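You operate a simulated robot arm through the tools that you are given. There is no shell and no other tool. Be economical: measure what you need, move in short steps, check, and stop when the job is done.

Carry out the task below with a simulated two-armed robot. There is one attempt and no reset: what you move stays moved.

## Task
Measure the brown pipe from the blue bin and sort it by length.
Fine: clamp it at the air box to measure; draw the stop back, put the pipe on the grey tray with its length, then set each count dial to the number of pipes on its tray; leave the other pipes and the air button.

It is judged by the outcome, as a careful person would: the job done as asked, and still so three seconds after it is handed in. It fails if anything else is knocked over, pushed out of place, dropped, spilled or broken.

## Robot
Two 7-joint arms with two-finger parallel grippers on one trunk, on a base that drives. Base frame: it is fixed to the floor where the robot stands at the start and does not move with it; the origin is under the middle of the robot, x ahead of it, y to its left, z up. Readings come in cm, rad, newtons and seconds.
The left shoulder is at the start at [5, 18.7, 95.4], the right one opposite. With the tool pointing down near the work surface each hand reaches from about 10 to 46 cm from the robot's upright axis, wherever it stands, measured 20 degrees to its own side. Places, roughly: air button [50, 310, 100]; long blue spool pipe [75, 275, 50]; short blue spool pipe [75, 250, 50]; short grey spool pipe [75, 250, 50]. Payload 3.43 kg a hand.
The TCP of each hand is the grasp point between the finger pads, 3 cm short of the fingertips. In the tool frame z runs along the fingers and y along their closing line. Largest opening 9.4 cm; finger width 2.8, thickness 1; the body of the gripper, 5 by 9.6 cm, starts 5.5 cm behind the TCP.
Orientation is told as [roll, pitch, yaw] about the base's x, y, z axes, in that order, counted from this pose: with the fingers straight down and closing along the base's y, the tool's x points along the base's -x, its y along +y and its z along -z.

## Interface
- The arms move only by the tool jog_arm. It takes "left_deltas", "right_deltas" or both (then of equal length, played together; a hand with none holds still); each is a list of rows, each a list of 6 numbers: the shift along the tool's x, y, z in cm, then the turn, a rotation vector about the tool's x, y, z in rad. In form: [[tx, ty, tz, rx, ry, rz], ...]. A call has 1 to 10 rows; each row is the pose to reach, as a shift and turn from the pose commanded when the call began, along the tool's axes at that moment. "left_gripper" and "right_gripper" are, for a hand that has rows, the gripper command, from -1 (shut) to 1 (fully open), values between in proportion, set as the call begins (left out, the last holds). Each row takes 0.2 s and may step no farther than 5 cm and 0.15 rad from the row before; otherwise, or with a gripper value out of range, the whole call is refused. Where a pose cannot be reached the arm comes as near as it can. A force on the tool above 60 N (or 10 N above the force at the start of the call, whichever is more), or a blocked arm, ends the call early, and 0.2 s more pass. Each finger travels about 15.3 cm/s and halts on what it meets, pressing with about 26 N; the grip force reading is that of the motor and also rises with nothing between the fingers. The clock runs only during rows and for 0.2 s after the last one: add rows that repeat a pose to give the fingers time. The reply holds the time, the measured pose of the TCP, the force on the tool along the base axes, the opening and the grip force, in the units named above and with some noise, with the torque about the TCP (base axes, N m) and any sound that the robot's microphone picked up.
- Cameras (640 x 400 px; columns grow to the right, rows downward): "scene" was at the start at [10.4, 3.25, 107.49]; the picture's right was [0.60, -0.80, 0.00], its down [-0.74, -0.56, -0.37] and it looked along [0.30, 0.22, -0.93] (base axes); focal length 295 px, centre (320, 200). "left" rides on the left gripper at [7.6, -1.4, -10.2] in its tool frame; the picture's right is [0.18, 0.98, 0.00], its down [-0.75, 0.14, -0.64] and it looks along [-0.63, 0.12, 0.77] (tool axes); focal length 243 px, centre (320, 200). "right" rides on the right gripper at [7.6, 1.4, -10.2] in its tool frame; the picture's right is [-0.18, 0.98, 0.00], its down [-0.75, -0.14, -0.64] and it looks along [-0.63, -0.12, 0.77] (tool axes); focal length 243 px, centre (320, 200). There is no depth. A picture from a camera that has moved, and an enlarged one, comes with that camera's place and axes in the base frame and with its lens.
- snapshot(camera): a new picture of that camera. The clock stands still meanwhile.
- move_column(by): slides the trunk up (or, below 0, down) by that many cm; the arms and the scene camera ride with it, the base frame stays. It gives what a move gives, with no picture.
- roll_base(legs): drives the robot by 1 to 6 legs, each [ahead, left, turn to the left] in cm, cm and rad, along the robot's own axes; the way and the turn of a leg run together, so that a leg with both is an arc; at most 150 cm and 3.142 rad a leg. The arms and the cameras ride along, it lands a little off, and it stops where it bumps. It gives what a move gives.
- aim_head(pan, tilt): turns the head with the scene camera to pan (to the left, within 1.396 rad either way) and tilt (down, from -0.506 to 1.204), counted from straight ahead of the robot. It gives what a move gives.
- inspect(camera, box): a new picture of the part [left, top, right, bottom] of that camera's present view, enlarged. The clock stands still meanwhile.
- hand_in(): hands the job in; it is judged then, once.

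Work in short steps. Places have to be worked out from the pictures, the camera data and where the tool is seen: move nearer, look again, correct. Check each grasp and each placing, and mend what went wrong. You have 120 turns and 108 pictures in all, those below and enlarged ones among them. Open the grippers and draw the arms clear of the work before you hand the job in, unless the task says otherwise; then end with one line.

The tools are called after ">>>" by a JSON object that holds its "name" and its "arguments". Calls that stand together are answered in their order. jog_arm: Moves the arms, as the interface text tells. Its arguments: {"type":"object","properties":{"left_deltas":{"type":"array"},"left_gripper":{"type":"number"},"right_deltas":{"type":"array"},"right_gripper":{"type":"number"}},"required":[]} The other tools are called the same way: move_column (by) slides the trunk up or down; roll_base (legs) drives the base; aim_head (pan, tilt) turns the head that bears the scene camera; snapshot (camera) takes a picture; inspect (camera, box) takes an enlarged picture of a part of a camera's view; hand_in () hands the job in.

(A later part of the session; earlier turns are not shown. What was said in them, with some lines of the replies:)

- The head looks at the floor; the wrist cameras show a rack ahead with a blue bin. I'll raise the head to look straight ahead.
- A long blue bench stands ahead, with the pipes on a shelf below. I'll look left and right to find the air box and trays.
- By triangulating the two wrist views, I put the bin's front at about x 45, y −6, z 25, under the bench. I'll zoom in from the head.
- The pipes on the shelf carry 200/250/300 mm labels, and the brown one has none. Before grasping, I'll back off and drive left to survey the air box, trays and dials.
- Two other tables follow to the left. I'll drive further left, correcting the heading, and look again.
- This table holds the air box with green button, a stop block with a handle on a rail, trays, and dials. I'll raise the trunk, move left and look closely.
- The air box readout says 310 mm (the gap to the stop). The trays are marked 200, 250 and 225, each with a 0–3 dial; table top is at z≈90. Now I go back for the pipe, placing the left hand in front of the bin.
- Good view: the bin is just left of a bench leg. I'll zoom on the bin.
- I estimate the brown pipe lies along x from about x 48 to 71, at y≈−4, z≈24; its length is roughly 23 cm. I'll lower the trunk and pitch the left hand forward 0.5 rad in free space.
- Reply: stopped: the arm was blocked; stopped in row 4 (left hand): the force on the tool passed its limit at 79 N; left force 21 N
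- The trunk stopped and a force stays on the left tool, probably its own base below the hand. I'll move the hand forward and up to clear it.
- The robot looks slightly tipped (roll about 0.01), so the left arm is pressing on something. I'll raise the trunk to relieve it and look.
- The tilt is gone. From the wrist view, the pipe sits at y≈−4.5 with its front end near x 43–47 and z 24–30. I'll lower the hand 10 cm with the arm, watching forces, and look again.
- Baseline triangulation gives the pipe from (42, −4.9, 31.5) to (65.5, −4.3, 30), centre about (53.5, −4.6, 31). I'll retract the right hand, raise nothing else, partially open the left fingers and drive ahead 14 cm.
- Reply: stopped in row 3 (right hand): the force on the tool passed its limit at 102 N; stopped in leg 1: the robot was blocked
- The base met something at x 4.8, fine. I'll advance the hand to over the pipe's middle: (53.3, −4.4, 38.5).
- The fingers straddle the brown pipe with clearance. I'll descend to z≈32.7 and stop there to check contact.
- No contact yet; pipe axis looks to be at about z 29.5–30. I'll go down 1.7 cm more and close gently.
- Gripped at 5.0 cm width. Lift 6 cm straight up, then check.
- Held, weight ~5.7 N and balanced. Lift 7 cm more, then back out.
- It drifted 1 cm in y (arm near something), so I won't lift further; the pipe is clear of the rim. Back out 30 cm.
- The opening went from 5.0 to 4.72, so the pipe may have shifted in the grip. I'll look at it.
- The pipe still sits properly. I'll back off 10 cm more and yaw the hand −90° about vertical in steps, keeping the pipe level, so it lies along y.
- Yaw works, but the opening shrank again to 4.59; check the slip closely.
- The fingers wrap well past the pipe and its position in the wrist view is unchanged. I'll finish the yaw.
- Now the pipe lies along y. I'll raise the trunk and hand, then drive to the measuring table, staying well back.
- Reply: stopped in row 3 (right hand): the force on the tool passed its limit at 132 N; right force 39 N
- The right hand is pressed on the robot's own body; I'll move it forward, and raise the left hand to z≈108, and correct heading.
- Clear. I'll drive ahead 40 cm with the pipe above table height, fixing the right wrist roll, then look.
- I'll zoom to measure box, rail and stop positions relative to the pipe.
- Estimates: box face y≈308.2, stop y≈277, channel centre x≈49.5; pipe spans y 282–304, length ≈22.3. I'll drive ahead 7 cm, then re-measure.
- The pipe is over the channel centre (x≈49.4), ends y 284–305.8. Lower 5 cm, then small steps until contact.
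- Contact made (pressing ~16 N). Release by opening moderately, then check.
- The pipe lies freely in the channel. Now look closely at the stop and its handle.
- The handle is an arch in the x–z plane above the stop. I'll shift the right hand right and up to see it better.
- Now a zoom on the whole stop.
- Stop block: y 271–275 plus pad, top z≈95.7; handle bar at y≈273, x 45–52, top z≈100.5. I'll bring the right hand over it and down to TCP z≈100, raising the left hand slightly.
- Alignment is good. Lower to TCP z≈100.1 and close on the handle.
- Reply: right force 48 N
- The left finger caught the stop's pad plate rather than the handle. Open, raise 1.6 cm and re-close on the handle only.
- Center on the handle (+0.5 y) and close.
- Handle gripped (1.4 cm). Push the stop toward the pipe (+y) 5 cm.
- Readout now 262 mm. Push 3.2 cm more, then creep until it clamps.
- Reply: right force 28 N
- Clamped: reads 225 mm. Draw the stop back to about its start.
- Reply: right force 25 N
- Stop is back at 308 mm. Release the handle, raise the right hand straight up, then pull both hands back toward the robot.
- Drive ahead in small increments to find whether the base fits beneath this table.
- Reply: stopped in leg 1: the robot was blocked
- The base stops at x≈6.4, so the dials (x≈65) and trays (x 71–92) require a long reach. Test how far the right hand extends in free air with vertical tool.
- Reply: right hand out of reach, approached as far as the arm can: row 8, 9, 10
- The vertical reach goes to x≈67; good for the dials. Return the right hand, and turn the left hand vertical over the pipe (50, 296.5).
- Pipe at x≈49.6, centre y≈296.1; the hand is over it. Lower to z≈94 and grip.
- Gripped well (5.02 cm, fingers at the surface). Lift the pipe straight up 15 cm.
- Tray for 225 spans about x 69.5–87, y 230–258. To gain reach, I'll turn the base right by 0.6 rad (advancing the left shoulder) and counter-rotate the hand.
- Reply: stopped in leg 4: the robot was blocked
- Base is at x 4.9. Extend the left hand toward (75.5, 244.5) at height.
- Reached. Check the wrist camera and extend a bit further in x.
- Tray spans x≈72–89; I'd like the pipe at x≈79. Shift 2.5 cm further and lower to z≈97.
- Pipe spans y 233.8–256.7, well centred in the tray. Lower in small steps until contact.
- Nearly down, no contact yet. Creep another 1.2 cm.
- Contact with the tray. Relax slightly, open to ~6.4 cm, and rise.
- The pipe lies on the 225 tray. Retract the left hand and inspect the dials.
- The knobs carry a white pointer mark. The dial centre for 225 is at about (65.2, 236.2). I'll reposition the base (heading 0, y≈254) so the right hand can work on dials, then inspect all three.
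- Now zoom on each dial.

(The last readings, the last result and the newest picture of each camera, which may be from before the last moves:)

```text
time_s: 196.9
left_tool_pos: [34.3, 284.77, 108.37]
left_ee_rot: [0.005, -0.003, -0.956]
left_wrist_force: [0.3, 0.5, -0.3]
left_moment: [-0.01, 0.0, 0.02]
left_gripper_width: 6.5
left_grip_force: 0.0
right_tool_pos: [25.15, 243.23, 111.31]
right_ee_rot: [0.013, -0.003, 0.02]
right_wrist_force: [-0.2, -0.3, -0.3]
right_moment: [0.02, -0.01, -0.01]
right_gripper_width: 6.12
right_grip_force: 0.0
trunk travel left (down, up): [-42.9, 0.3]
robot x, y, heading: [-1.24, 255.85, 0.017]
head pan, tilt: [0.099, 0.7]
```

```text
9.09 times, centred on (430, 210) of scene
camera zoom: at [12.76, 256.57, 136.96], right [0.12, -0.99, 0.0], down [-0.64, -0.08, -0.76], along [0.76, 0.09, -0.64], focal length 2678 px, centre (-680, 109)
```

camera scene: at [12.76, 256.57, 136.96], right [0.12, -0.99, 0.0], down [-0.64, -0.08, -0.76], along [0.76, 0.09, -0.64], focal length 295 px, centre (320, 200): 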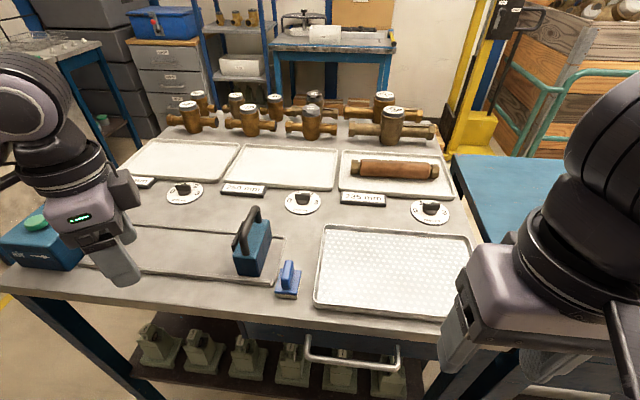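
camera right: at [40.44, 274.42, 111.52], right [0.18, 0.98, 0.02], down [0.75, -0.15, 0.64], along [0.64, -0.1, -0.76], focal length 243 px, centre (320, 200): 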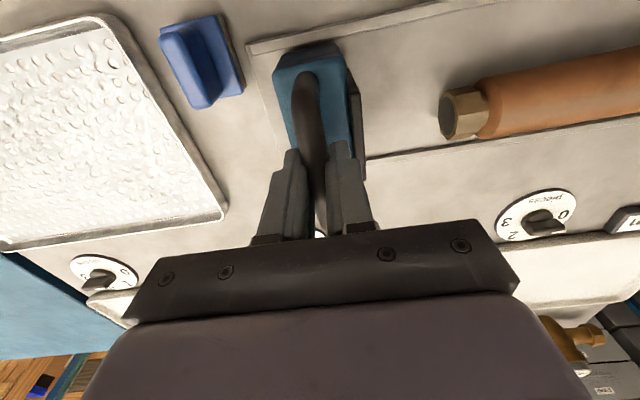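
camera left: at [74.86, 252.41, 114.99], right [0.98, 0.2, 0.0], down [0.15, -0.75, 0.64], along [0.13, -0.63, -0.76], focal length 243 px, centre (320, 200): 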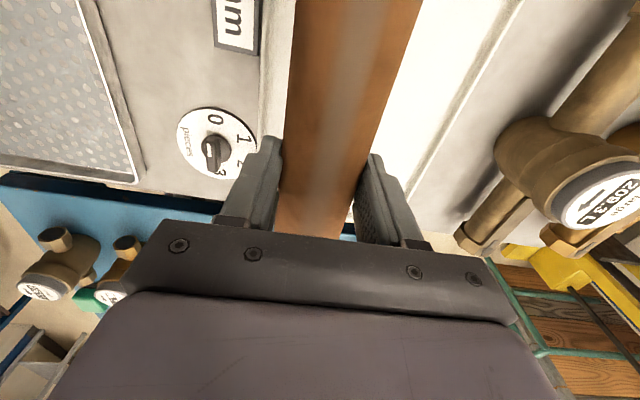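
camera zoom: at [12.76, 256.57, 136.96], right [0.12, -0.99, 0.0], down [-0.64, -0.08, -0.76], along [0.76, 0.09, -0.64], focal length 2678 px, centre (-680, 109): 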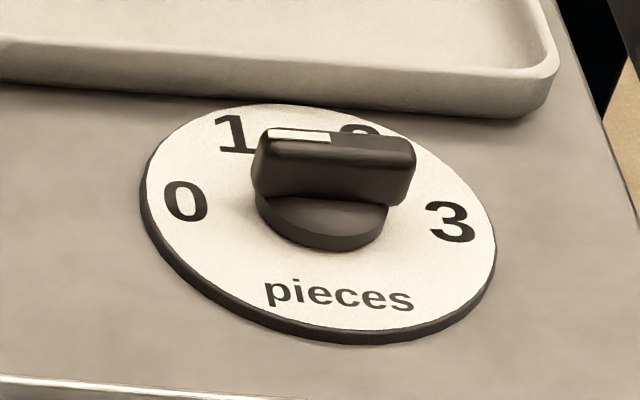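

All three pointers are at 0; numbers are spaced 60° clockwise. Only the 225 dial (centre ≈(65.5, 237.5), knob top z≈94) needs turning to 1. I'll move up and bring the right hand over it, yawed +90° to grip the knob bar.

>>> {"name": "roll_base", "arguments": {"legs": [[6.3, 0, -0.018]]}}

>>> {"name": "jog_arm", "arguments": {"right_deltas": [[-2.5, -0.5, 0, 0, 0, -0.145], [-5, -1, 0, 0, 0, -0.29], [-7.5, -1.5, 0, 0, 0, -0.435], [-10, -2, 0, 0, 0, -0.58], [-12.5, -2.5, 0, 0, 0, -0.725], [-15, -3, 0, 0, 0, -0.87], [-17.5, -3.5, 0, 0, 0, -1.015], [-20, -4, 0, 0, 0, -1.16], [-22.5, -4.5, 0, 0, 0, -1.305], [-25, -5, 0, 0, 0, -1.45]]}}

```text
time_s: 197.9
left_tool_pos: [41.12, 284.18, 108.19]
left_ee_rot: [0.004, -0.003, -0.974]
left_wrist_force: [-0.4, 0.1, -0.1]
left_moment: [-0.01, 0.02, 0.0]
left_gripper_width: 6.48
left_grip_force: 0.0
right_tool_pos: [31.38, 242.73, 111.36]
right_ee_rot: [0.015, -0.003, 0.001]
right_wrist_force: [0.7, 0.0, 0.1]
right_moment: [-0.04, -0.03, -0.02]
right_gripper_width: 6.11
right_grip_force: 0.2
trunk travel left (down, up): [-42.9, 0.3]
robot x, y, heading: [4.69, 255.75, 0.0]
head pan, tilt: [0.099, 0.7]
```

```text
time_s: 200.1
left_tool_pos: [41.2, 284.22, 108.39]
left_ee_rot: [0.005, -0.002, -0.974]
left_wrist_force: [-0.4, 1.0, -0.7]
left_moment: [-0.02, 0.01, 0.02]
left_gripper_width: 6.49
left_grip_force: 0.1
right_tool_pos: [56.36, 237.69, 111.39]
right_ee_rot: [-0.002, -0.016, 1.455]
right_wrist_force: [-0.8, 0.1, 0.5]
right_moment: [-0.01, 0.02, 0.01]
right_gripper_width: 6.11
right_grip_force: 0.0
trunk travel left (down, up): [-42.9, 0.3]
robot x, y, heading: [5.09, 255.49, -0.002]
head pan, tilt: [0.099, 0.7]
```

Yaw worked. Move over the knob to (65.5, 237.5) and lower to z≈103, then look.

>>> {"name": "jog_arm", "arguments": {"right_deltas": [[-0.5, -4.5, 0, 0, 0, -0.06], [-1.0, -9.0, 0, 0, 0, -0.115], [-1.0, -9.0, 4, 0, 0, -0.115], [-1.0, -9.0, 8, 0, 0, -0.115], [-1.0, -9.0, 8, 0, 0, -0.115]]}}

>>> {"name": "snapshot", "arguments": {"camera": "right"}}

>>> {"name": "aim_head", "arguments": {"pan": -0.25, "tilt": 0.75}}

>>> {"name": "inspect", "arguments": {"camera": "scene", "box": [240, 110, 440, 235]}}

```text
time_s: 201.3
left_tool_pos: [41.22, 284.25, 108.35]
left_ee_rot: [0.005, -0.001, -0.973]
left_wrist_force: [-1.0, 0.2, 0.3]
left_moment: [-0.03, -0.02, -0.04]
left_gripper_width: 6.48
left_grip_force: 0.0
right_tool_pos: [64.96, 238.25, 103.4]
right_ee_rot: [-0.005, -0.014, 1.566]
right_wrist_force: [0.1, 0.0, -1.3]
right_moment: [-0.02, 0.01, 0.01]
right_gripper_width: 6.11
right_grip_force: 0.1
trunk travel left (down, up): [-42.9, 0.3]
robot x, y, heading: [4.38, 255.67, 0.003]
head pan, tilt: [0.099, 0.7]
```

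```text
25 pictures are left
camera right: at [63.39, 230.28, 113.39], right [-0.98, 0.19, 0.0], down [0.14, 0.74, 0.65], along [0.12, 0.64, -0.76], focal length 243 px, centre (320, 200)
```

right: 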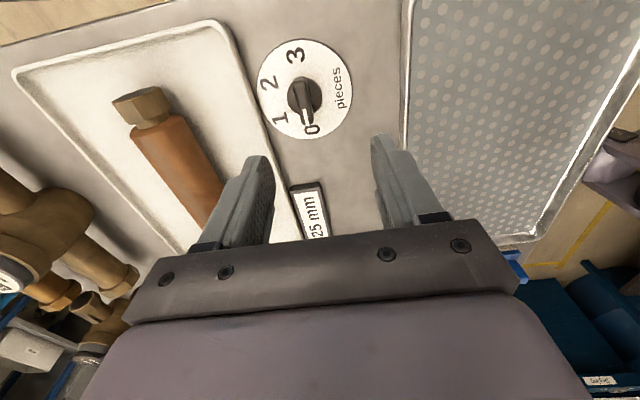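

```text
time_s: 202.1
left_tool_pos: [41.18, 284.33, 108.18]
left_ee_rot: [0.004, -0.001, -0.975]
left_wrist_force: [-0.2, 0.0, -0.4]
left_moment: [-0.03, -0.05, -0.01]
left_gripper_width: 6.52
left_grip_force: 0.0
right_tool_pos: [65.02, 238.21, 103.32]
right_ee_rot: [-0.004, -0.014, 1.568]
right_wrist_force: [-0.3, -0.1, 0.5]
right_moment: [-0.01, 0.03, -0.01]
right_gripper_width: 6.1
right_grip_force: 0.1
trunk travel left (down, up): [-42.9, 0.3]
robot x, y, heading: [4.88, 255.85, -0.003]
head pan, tilt: [-0.25, 0.75]
```

```text
3.20 times, centred on (340, 172) of scene
camera zoom: at [18.68, 253.49, 136.53], right [-0.25, -0.97, 0.0], down [-0.66, 0.17, -0.73], along [0.71, -0.18, -0.68], focal length 943 px, centre (256, 288)
```

zoom: 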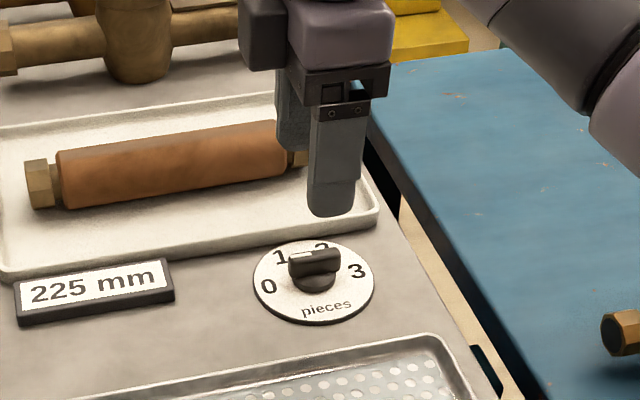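

The wrist view shows the knob at ≈(65.65, 236.4) pointing to 0. Shift and lower to z≈95.3.

>>> {"name": "jog_arm", "arguments": {"right_deltas": [[1.8, -0.6, 0, 0, 0, 0], [1.8, -0.6, 3, 0, 0, 0], [1.8, -0.6, 5.5, 0, 0, 0], [1.8, -0.6, 5.5, 0, 0, 0]]}}

>>> {"name": "snapshot", "arguments": {"camera": "right"}}

```text
time_s: 203.1
left_tool_pos: [41.2, 284.23, 108.23]
left_ee_rot: [0.004, -0.002, -0.974]
left_wrist_force: [0.0, -0.2, -0.3]
left_moment: [-0.02, -0.02, 0.01]
left_gripper_width: 6.5
left_grip_force: 0.1
right_tool_pos: [65.65, 236.37, 97.71]
right_ee_rot: [-0.004, -0.014, 1.567]
right_wrist_force: [0.4, -0.1, -0.5]
right_moment: [-0.02, 0.01, 0.04]
right_gripper_width: 6.12
right_grip_force: 0.0
trunk travel left (down, up): [-42.9, 0.3]
robot x, y, heading: [4.88, 255.57, -0.002]
head pan, tilt: [-0.25, 0.75]
```

```text
23 pictures are left
camera right: at [64.05, 228.39, 107.79], right [-0.98, 0.19, 0.0], down [0.14, 0.74, 0.65], along [0.12, 0.64, -0.76], focal length 243 px, centre (320, 200)
```

right: 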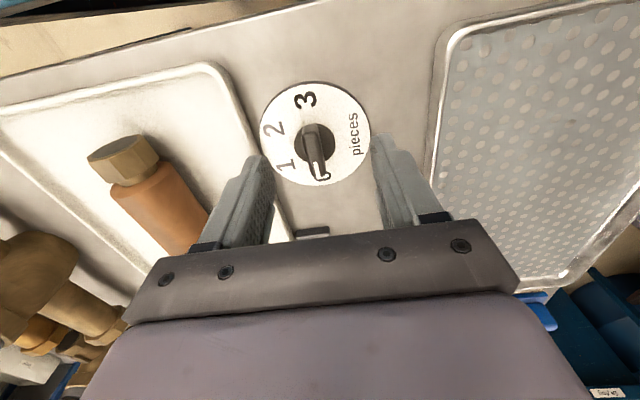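

Knob ≈(65.7, 235.9). Small shift, lower to 95.3 and close on the bar.

>>> {"name": "jog_arm", "arguments": {"right_deltas": [[0.5, -0.05, 1, 0, 0, 0], [0.5, -0.05, 2, 0, 0, 0], [0.5, -0.05, 2.4, 0, 0, 0], [0.5, -0.05, 2.4, 0, 0, 0]]}}

>>> {"name": "jog_arm", "arguments": {"right_deltas": [[0, 0, 0, 0, 0, 0], [0, 0, 0, 0, 0, 0], [0, 0, 0, 0, 0, 0], [0, 0, 0, 0, 0, 0]], "right_gripper": -1}}

>>> {"name": "snapshot", "arguments": {"camera": "right"}}

```text
time_s: 204.1
left_tool_pos: [41.15, 284.26, 108.36]
left_ee_rot: [0.002, -0.001, -0.974]
left_wrist_force: [-0.5, 0.4, 0.2]
left_moment: [-0.04, 0.02, 0.04]
left_gripper_width: 6.51
left_grip_force: 0.0
right_tool_pos: [65.96, 235.8, 95.45]
right_ee_rot: [-0.002, -0.016, 1.568]
right_wrist_force: [0.3, 0.5, -0.3]
right_moment: [0.0, 0.01, -0.02]
right_gripper_width: 6.13
right_grip_force: 0.1
trunk travel left (down, up): [-42.9, 0.3]
robot x, y, heading: [5.0, 256.14, -0.001]
head pan, tilt: [-0.25, 0.75]
```

```text
time_s: 205.1
left_tool_pos: [41.4, 284.18, 108.26]
left_ee_rot: [0.001, -0.002, -0.975]
left_wrist_force: [0.0, -0.3, -0.5]
left_moment: [0.01, 0.02, -0.02]
left_gripper_width: 6.51
left_grip_force: 0.0
right_tool_pos: [66.24, 235.81, 95.39]
right_ee_rot: [-0.012, -0.016, 1.566]
right_wrist_force: [28.3, -2.6, 4.0]
right_moment: [-0.57, -0.75, -0.44]
right_gripper_width: 1.19
right_grip_force: 45.2
trunk travel left (down, up): [-42.9, 0.3]
robot x, y, heading: [5.17, 255.42, -0.004]
head pan, tilt: [-0.25, 0.75]
```

```text
22 pictures are left
camera right: at [64.55, 227.87, 105.45], right [-0.98, 0.19, -0.01], down [0.14, 0.74, 0.66], along [0.13, 0.64, -0.76], focal length 243 px, centre (320, 200)
```

right: 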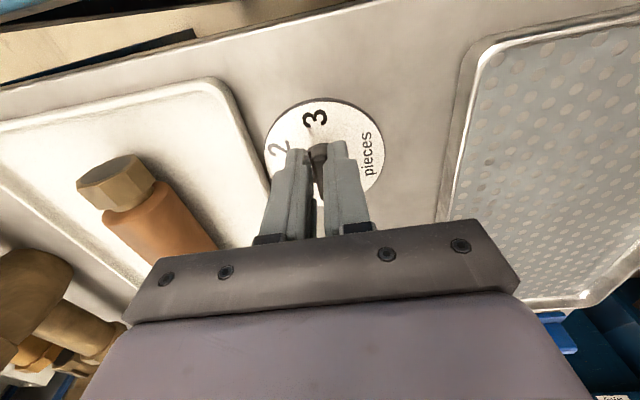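

Gripped the knob bar (1.2 cm). Relieve the x side load and turn clockwise 60° (yaw −1.047).

>>> {"name": "jog_arm", "arguments": {"right_deltas": [[0, -0.35, 0, 0, 0, 0.13], [0, -0.35, 0, 0, 0, 0.26], [0, -0.35, 0, 0, 0, 0.39], [0, -0.35, 0, 0, 0, 0.52], [0, -0.35, 0, 0, 0, 0.65], [0, -0.35, 0, 0, 0, 0.78], [0, -0.35, 0, 0, 0, 0.91], [0, -0.35, 0, 0, 0, 1.047], [0, -0.35, 0, 0, 0, 1.047]]}}

>>> {"name": "inspect", "arguments": {"camera": "scene", "box": [280, 150, 400, 225]}}

```text
time_s: 206.9
left_tool_pos: [40.71, 284.19, 108.43]
left_ee_rot: [0.008, -0.005, -0.974]
left_wrist_force: [-0.4, -0.3, 0.4]
left_moment: [0.01, -0.01, -0.02]
left_gripper_width: 6.48
left_grip_force: 0.0
right_tool_pos: [65.31, 236.48, 95.37]
right_ee_rot: [0.04, 0.007, 0.599]
right_wrist_force: [-15.7, 3.4, 13.8]
right_moment: [-0.49, 1.14, 0.16]
right_gripper_width: 1.19
right_grip_force: 45.1
trunk travel left (down, up): [-42.9, 0.3]
robot x, y, heading: [4.81, 255.7, 0.003]
head pan, tilt: [-0.25, 0.75]
stopped in row 8 (right hand): the force on the tool passed its limit at 60 N (the readings are from after the stop); the commanded pose is now the measured one
```

```text
5.33 times, centred on (340, 188) of scene
camera zoom: at [18.31, 253.51, 136.62], right [-0.25, -0.97, 0.0], down [-0.66, 0.17, -0.73], along [0.71, -0.18, -0.68], focal length 1571 px, centre (213, 267)
```

zoom: 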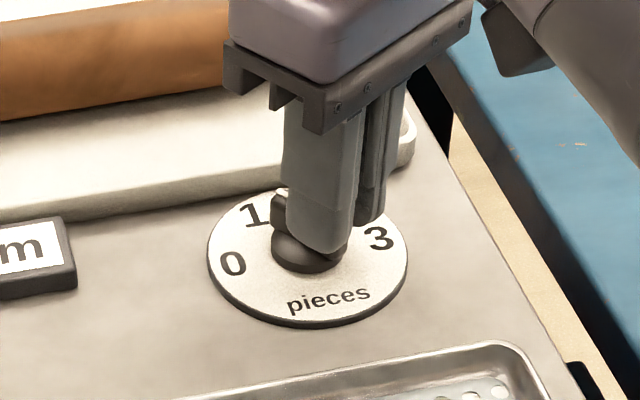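

Turned ~55° before the load limit. Open a little to relax and see where the pointer is.

>>> {"name": "jog_arm", "arguments": {"right_deltas": [[0, 0, 0, 0, 0, 0], [0, 0, 0, 0, 0, 0], [0, 0, -4, 0, 0, 0], [0, 0, -6, 0, 0, 0]], "right_gripper": 0}}

>>> {"name": "snapshot", "arguments": {"camera": "right"}}

>>> {"name": "inspect", "arguments": {"camera": "scene", "box": [280, 150, 400, 225]}}

```text
time_s: 207.9
left_tool_pos: [41.21, 284.2, 108.26]
left_ee_rot: [0.002, -0.001, -0.973]
left_wrist_force: [0.2, -0.1, 1.0]
left_moment: [0.04, 0.04, 0.01]
left_gripper_width: 6.49
left_grip_force: 0.1
right_tool_pos: [66.03, 236.23, 101.17]
right_ee_rot: [0.037, 0.008, 0.598]
right_wrist_force: [0.4, 0.2, 0.1]
right_moment: [-0.01, 0.01, 0.0]
right_gripper_width: 4.68
right_grip_force: 0.1
trunk travel left (down, up): [-42.9, 0.3]
robot x, y, heading: [4.73, 255.7, 0.001]
head pan, tilt: [-0.25, 0.75]
```

```text
20 pictures are left
camera right: at [59.11, 232.71, 111.39], right [-0.4, 0.92, 0.03], down [0.72, 0.29, 0.63], along [0.57, 0.28, -0.78], focal length 243 px, centre (320, 200)
```

right: 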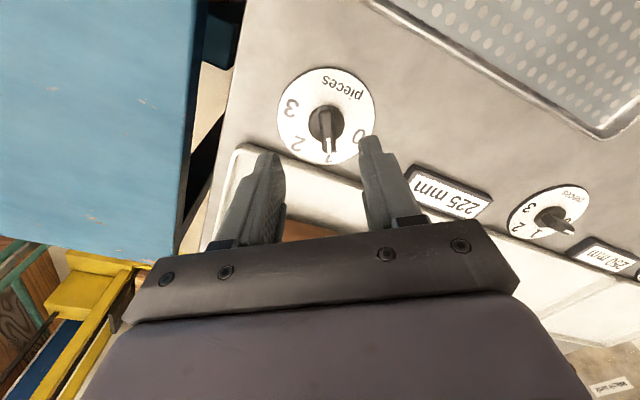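

```text
5.33 times, centred on (340, 188) of scene
camera zoom: at [18.65, 253.5, 136.53], right [-0.25, -0.97, 0.0], down [-0.66, 0.17, -0.73], along [0.71, -0.18, -0.68], focal length 1571 px, centre (213, 267)
```

zoom: 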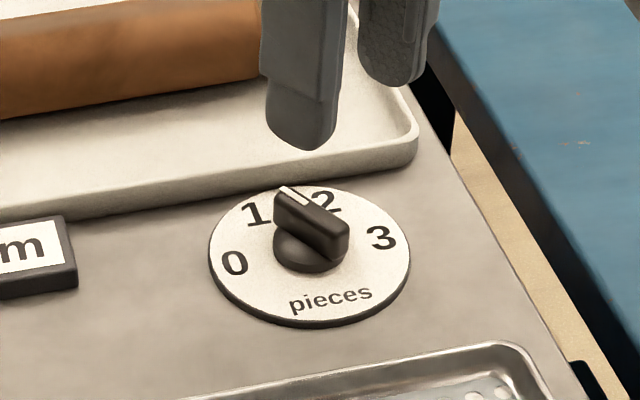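

The pointer is close to 1; zoom in from the wrist camera to judge.

>>> {"name": "inspect", "arguments": {"camera": "right", "box": [270, 60, 390, 170]}}

```text
3.64 times, centred on (330, 115) of right
camera zoom: at [59.11, 232.71, 111.39], right [-0.4, 0.92, 0.03], down [0.72, 0.29, 0.63], along [0.57, 0.28, -0.78], focal length 882 px, centre (284, 509)
```

zoom: 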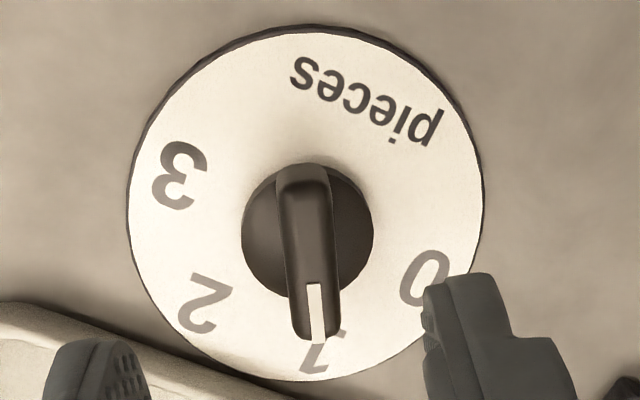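

The pointer lines up with 1; the 250 and 200 dials remain at 0. Raise the hand, back away and take final check pictures.

>>> {"name": "jog_arm", "arguments": {"right_deltas": [[0, 0, -4, 0, 0, 0], [0, 0, -8, 0, 0, 0], [0, 0, -8, 0, 0, 0]], "left_deltas": [[0, 0, -1, 0, 0, 0], [0, 0, -2, 0, 0, 0], [0, 0, -2, 0, 0, 0]], "right_gripper": 1, "left_gripper": 1}}

>>> {"name": "roll_base", "arguments": {"legs": [[-40, 0, 0]]}}

>>> {"name": "aim_head", "arguments": {"pan": 0.1, "tilt": 0.5}}

>>> {"name": "snapshot", "arguments": {"camera": "scene"}}

```text
time_s: 208.7
left_tool_pos: [41.12, 284.31, 110.12]
left_ee_rot: [0.004, -0.001, -0.972]
left_wrist_force: [0.1, -0.2, -0.1]
left_moment: [0.0, 0.0, -0.01]
left_gripper_width: 9.39
left_grip_force: 0.0
right_tool_pos: [66.01, 236.24, 108.94]
right_ee_rot: [0.038, 0.008, 0.599]
right_wrist_force: [-0.8, 0.0, -0.9]
right_moment: [-0.01, -0.03, -0.01]
right_gripper_width: 9.4
right_grip_force: 0.1
trunk travel left (down, up): [-42.9, 0.3]
robot x, y, heading: [4.99, 255.58, -0.002]
head pan, tilt: [-0.25, 0.75]
```

```text
time_s: 211.2
left_tool_pos: [0.87, 284.42, 110.23]
left_ee_rot: [0.006, -0.003, -0.961]
left_wrist_force: [0.1, 0.0, -0.3]
left_moment: [-0.05, -0.02, -0.01]
left_gripper_width: 9.38
left_grip_force: 0.1
right_tool_pos: [26.35, 236.7, 109.04]
right_ee_rot: [0.036, 0.006, 0.611]
right_wrist_force: [-0.1, -0.3, 1.1]
right_moment: [0.01, -0.02, -0.02]
right_gripper_width: 9.42
right_grip_force: 0.0
trunk travel left (down, up): [-42.9, 0.3]
robot x, y, heading: [-35.17, 255.4, 0.014]
head pan, tilt: [-0.25, 0.75]
```

```text
time_s: 212.0
left_tool_pos: [0.76, 284.4, 110.21]
left_ee_rot: [0.005, -0.002, -0.96]
left_wrist_force: [0.8, 0.8, -0.1]
left_moment: [0.02, 0.0, -0.02]
left_gripper_width: 9.43
left_grip_force: 0.0
right_tool_pos: [26.43, 236.69, 108.88]
right_ee_rot: [0.035, 0.007, 0.609]
right_wrist_force: [0.4, -0.2, 0.2]
right_moment: [-0.01, -0.01, 0.01]
right_gripper_width: 9.39
right_grip_force: 0.2
trunk travel left (down, up): [-42.9, 0.3]
robot x, y, heading: [-35.2, 255.26, 0.015]
head pan, tilt: [0.099, 0.499]
```

```text
17 pictures are left
camera scene: at [-20.22, 256.34, 138.72], right [0.11, -0.99, 0.0], down [-0.48, -0.05, -0.88], along [0.87, 0.1, -0.48], focal length 295 px, centre (320, 200)
```

scene: 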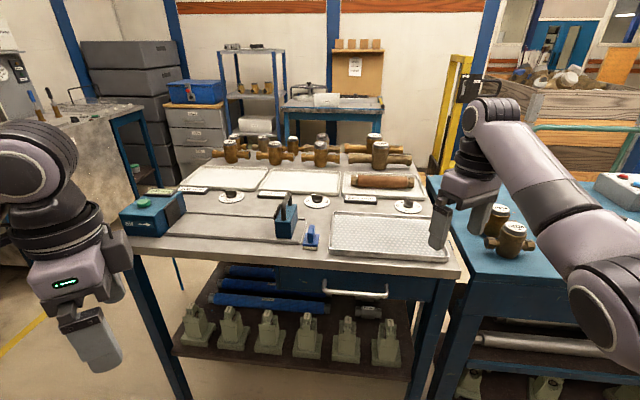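

Everything on the table stands in place. One last zoom on the trays and dials.

>>> {"name": "inspect", "arguments": {"camera": "scene", "box": [200, 165, 440, 260]}}

>>> {"name": "inspect", "arguments": {"camera": "scene", "box": [380, 185, 440, 225]}}

```text
2.67 times, centred on (320, 212) of scene
camera zoom: at [-20.22, 256.34, 138.72], right [0.11, -0.99, 0.0], down [-0.48, -0.05, -0.88], along [0.87, 0.1, -0.48], focal length 786 px, centre (320, 167)
```

zoom: 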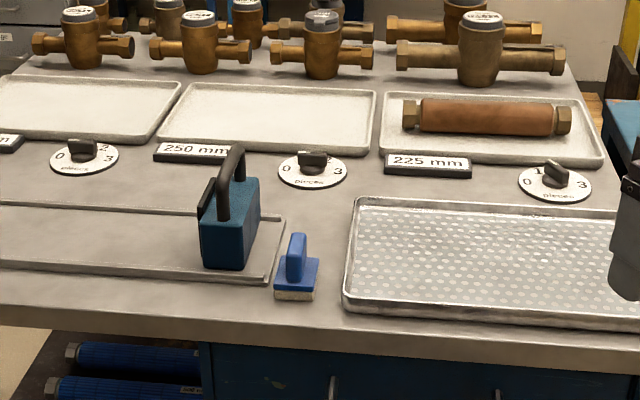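

```text
10.00 times, centred on (410, 205) of scene
camera zoom: at [-20.22, 256.34, 138.72], right [0.11, -0.99, 0.0], down [-0.48, -0.05, -0.88], along [0.87, 0.1, -0.48], focal length 2946 px, centre (-580, 150)
```

zoom: 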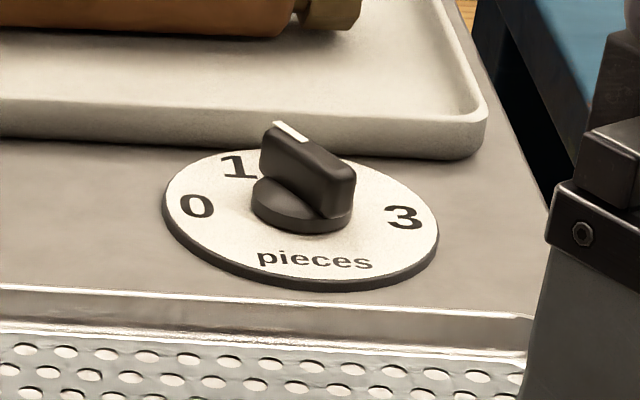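

The pipe lies on the 225 tray, its dial shows 1, the other two show 0, the stop is drawn back, and the arms are clear with open grippers. Handing in.

>>> {"name": "hand_in", "arguments": {}}

```text
The job is handed in.
```

The brown pipe measured 225 mm at the air box and now lies on the 225 mm tray, with that tray's dial at 1, the 200 and 250 dials still at 0, and the stop drawn back to about its start.
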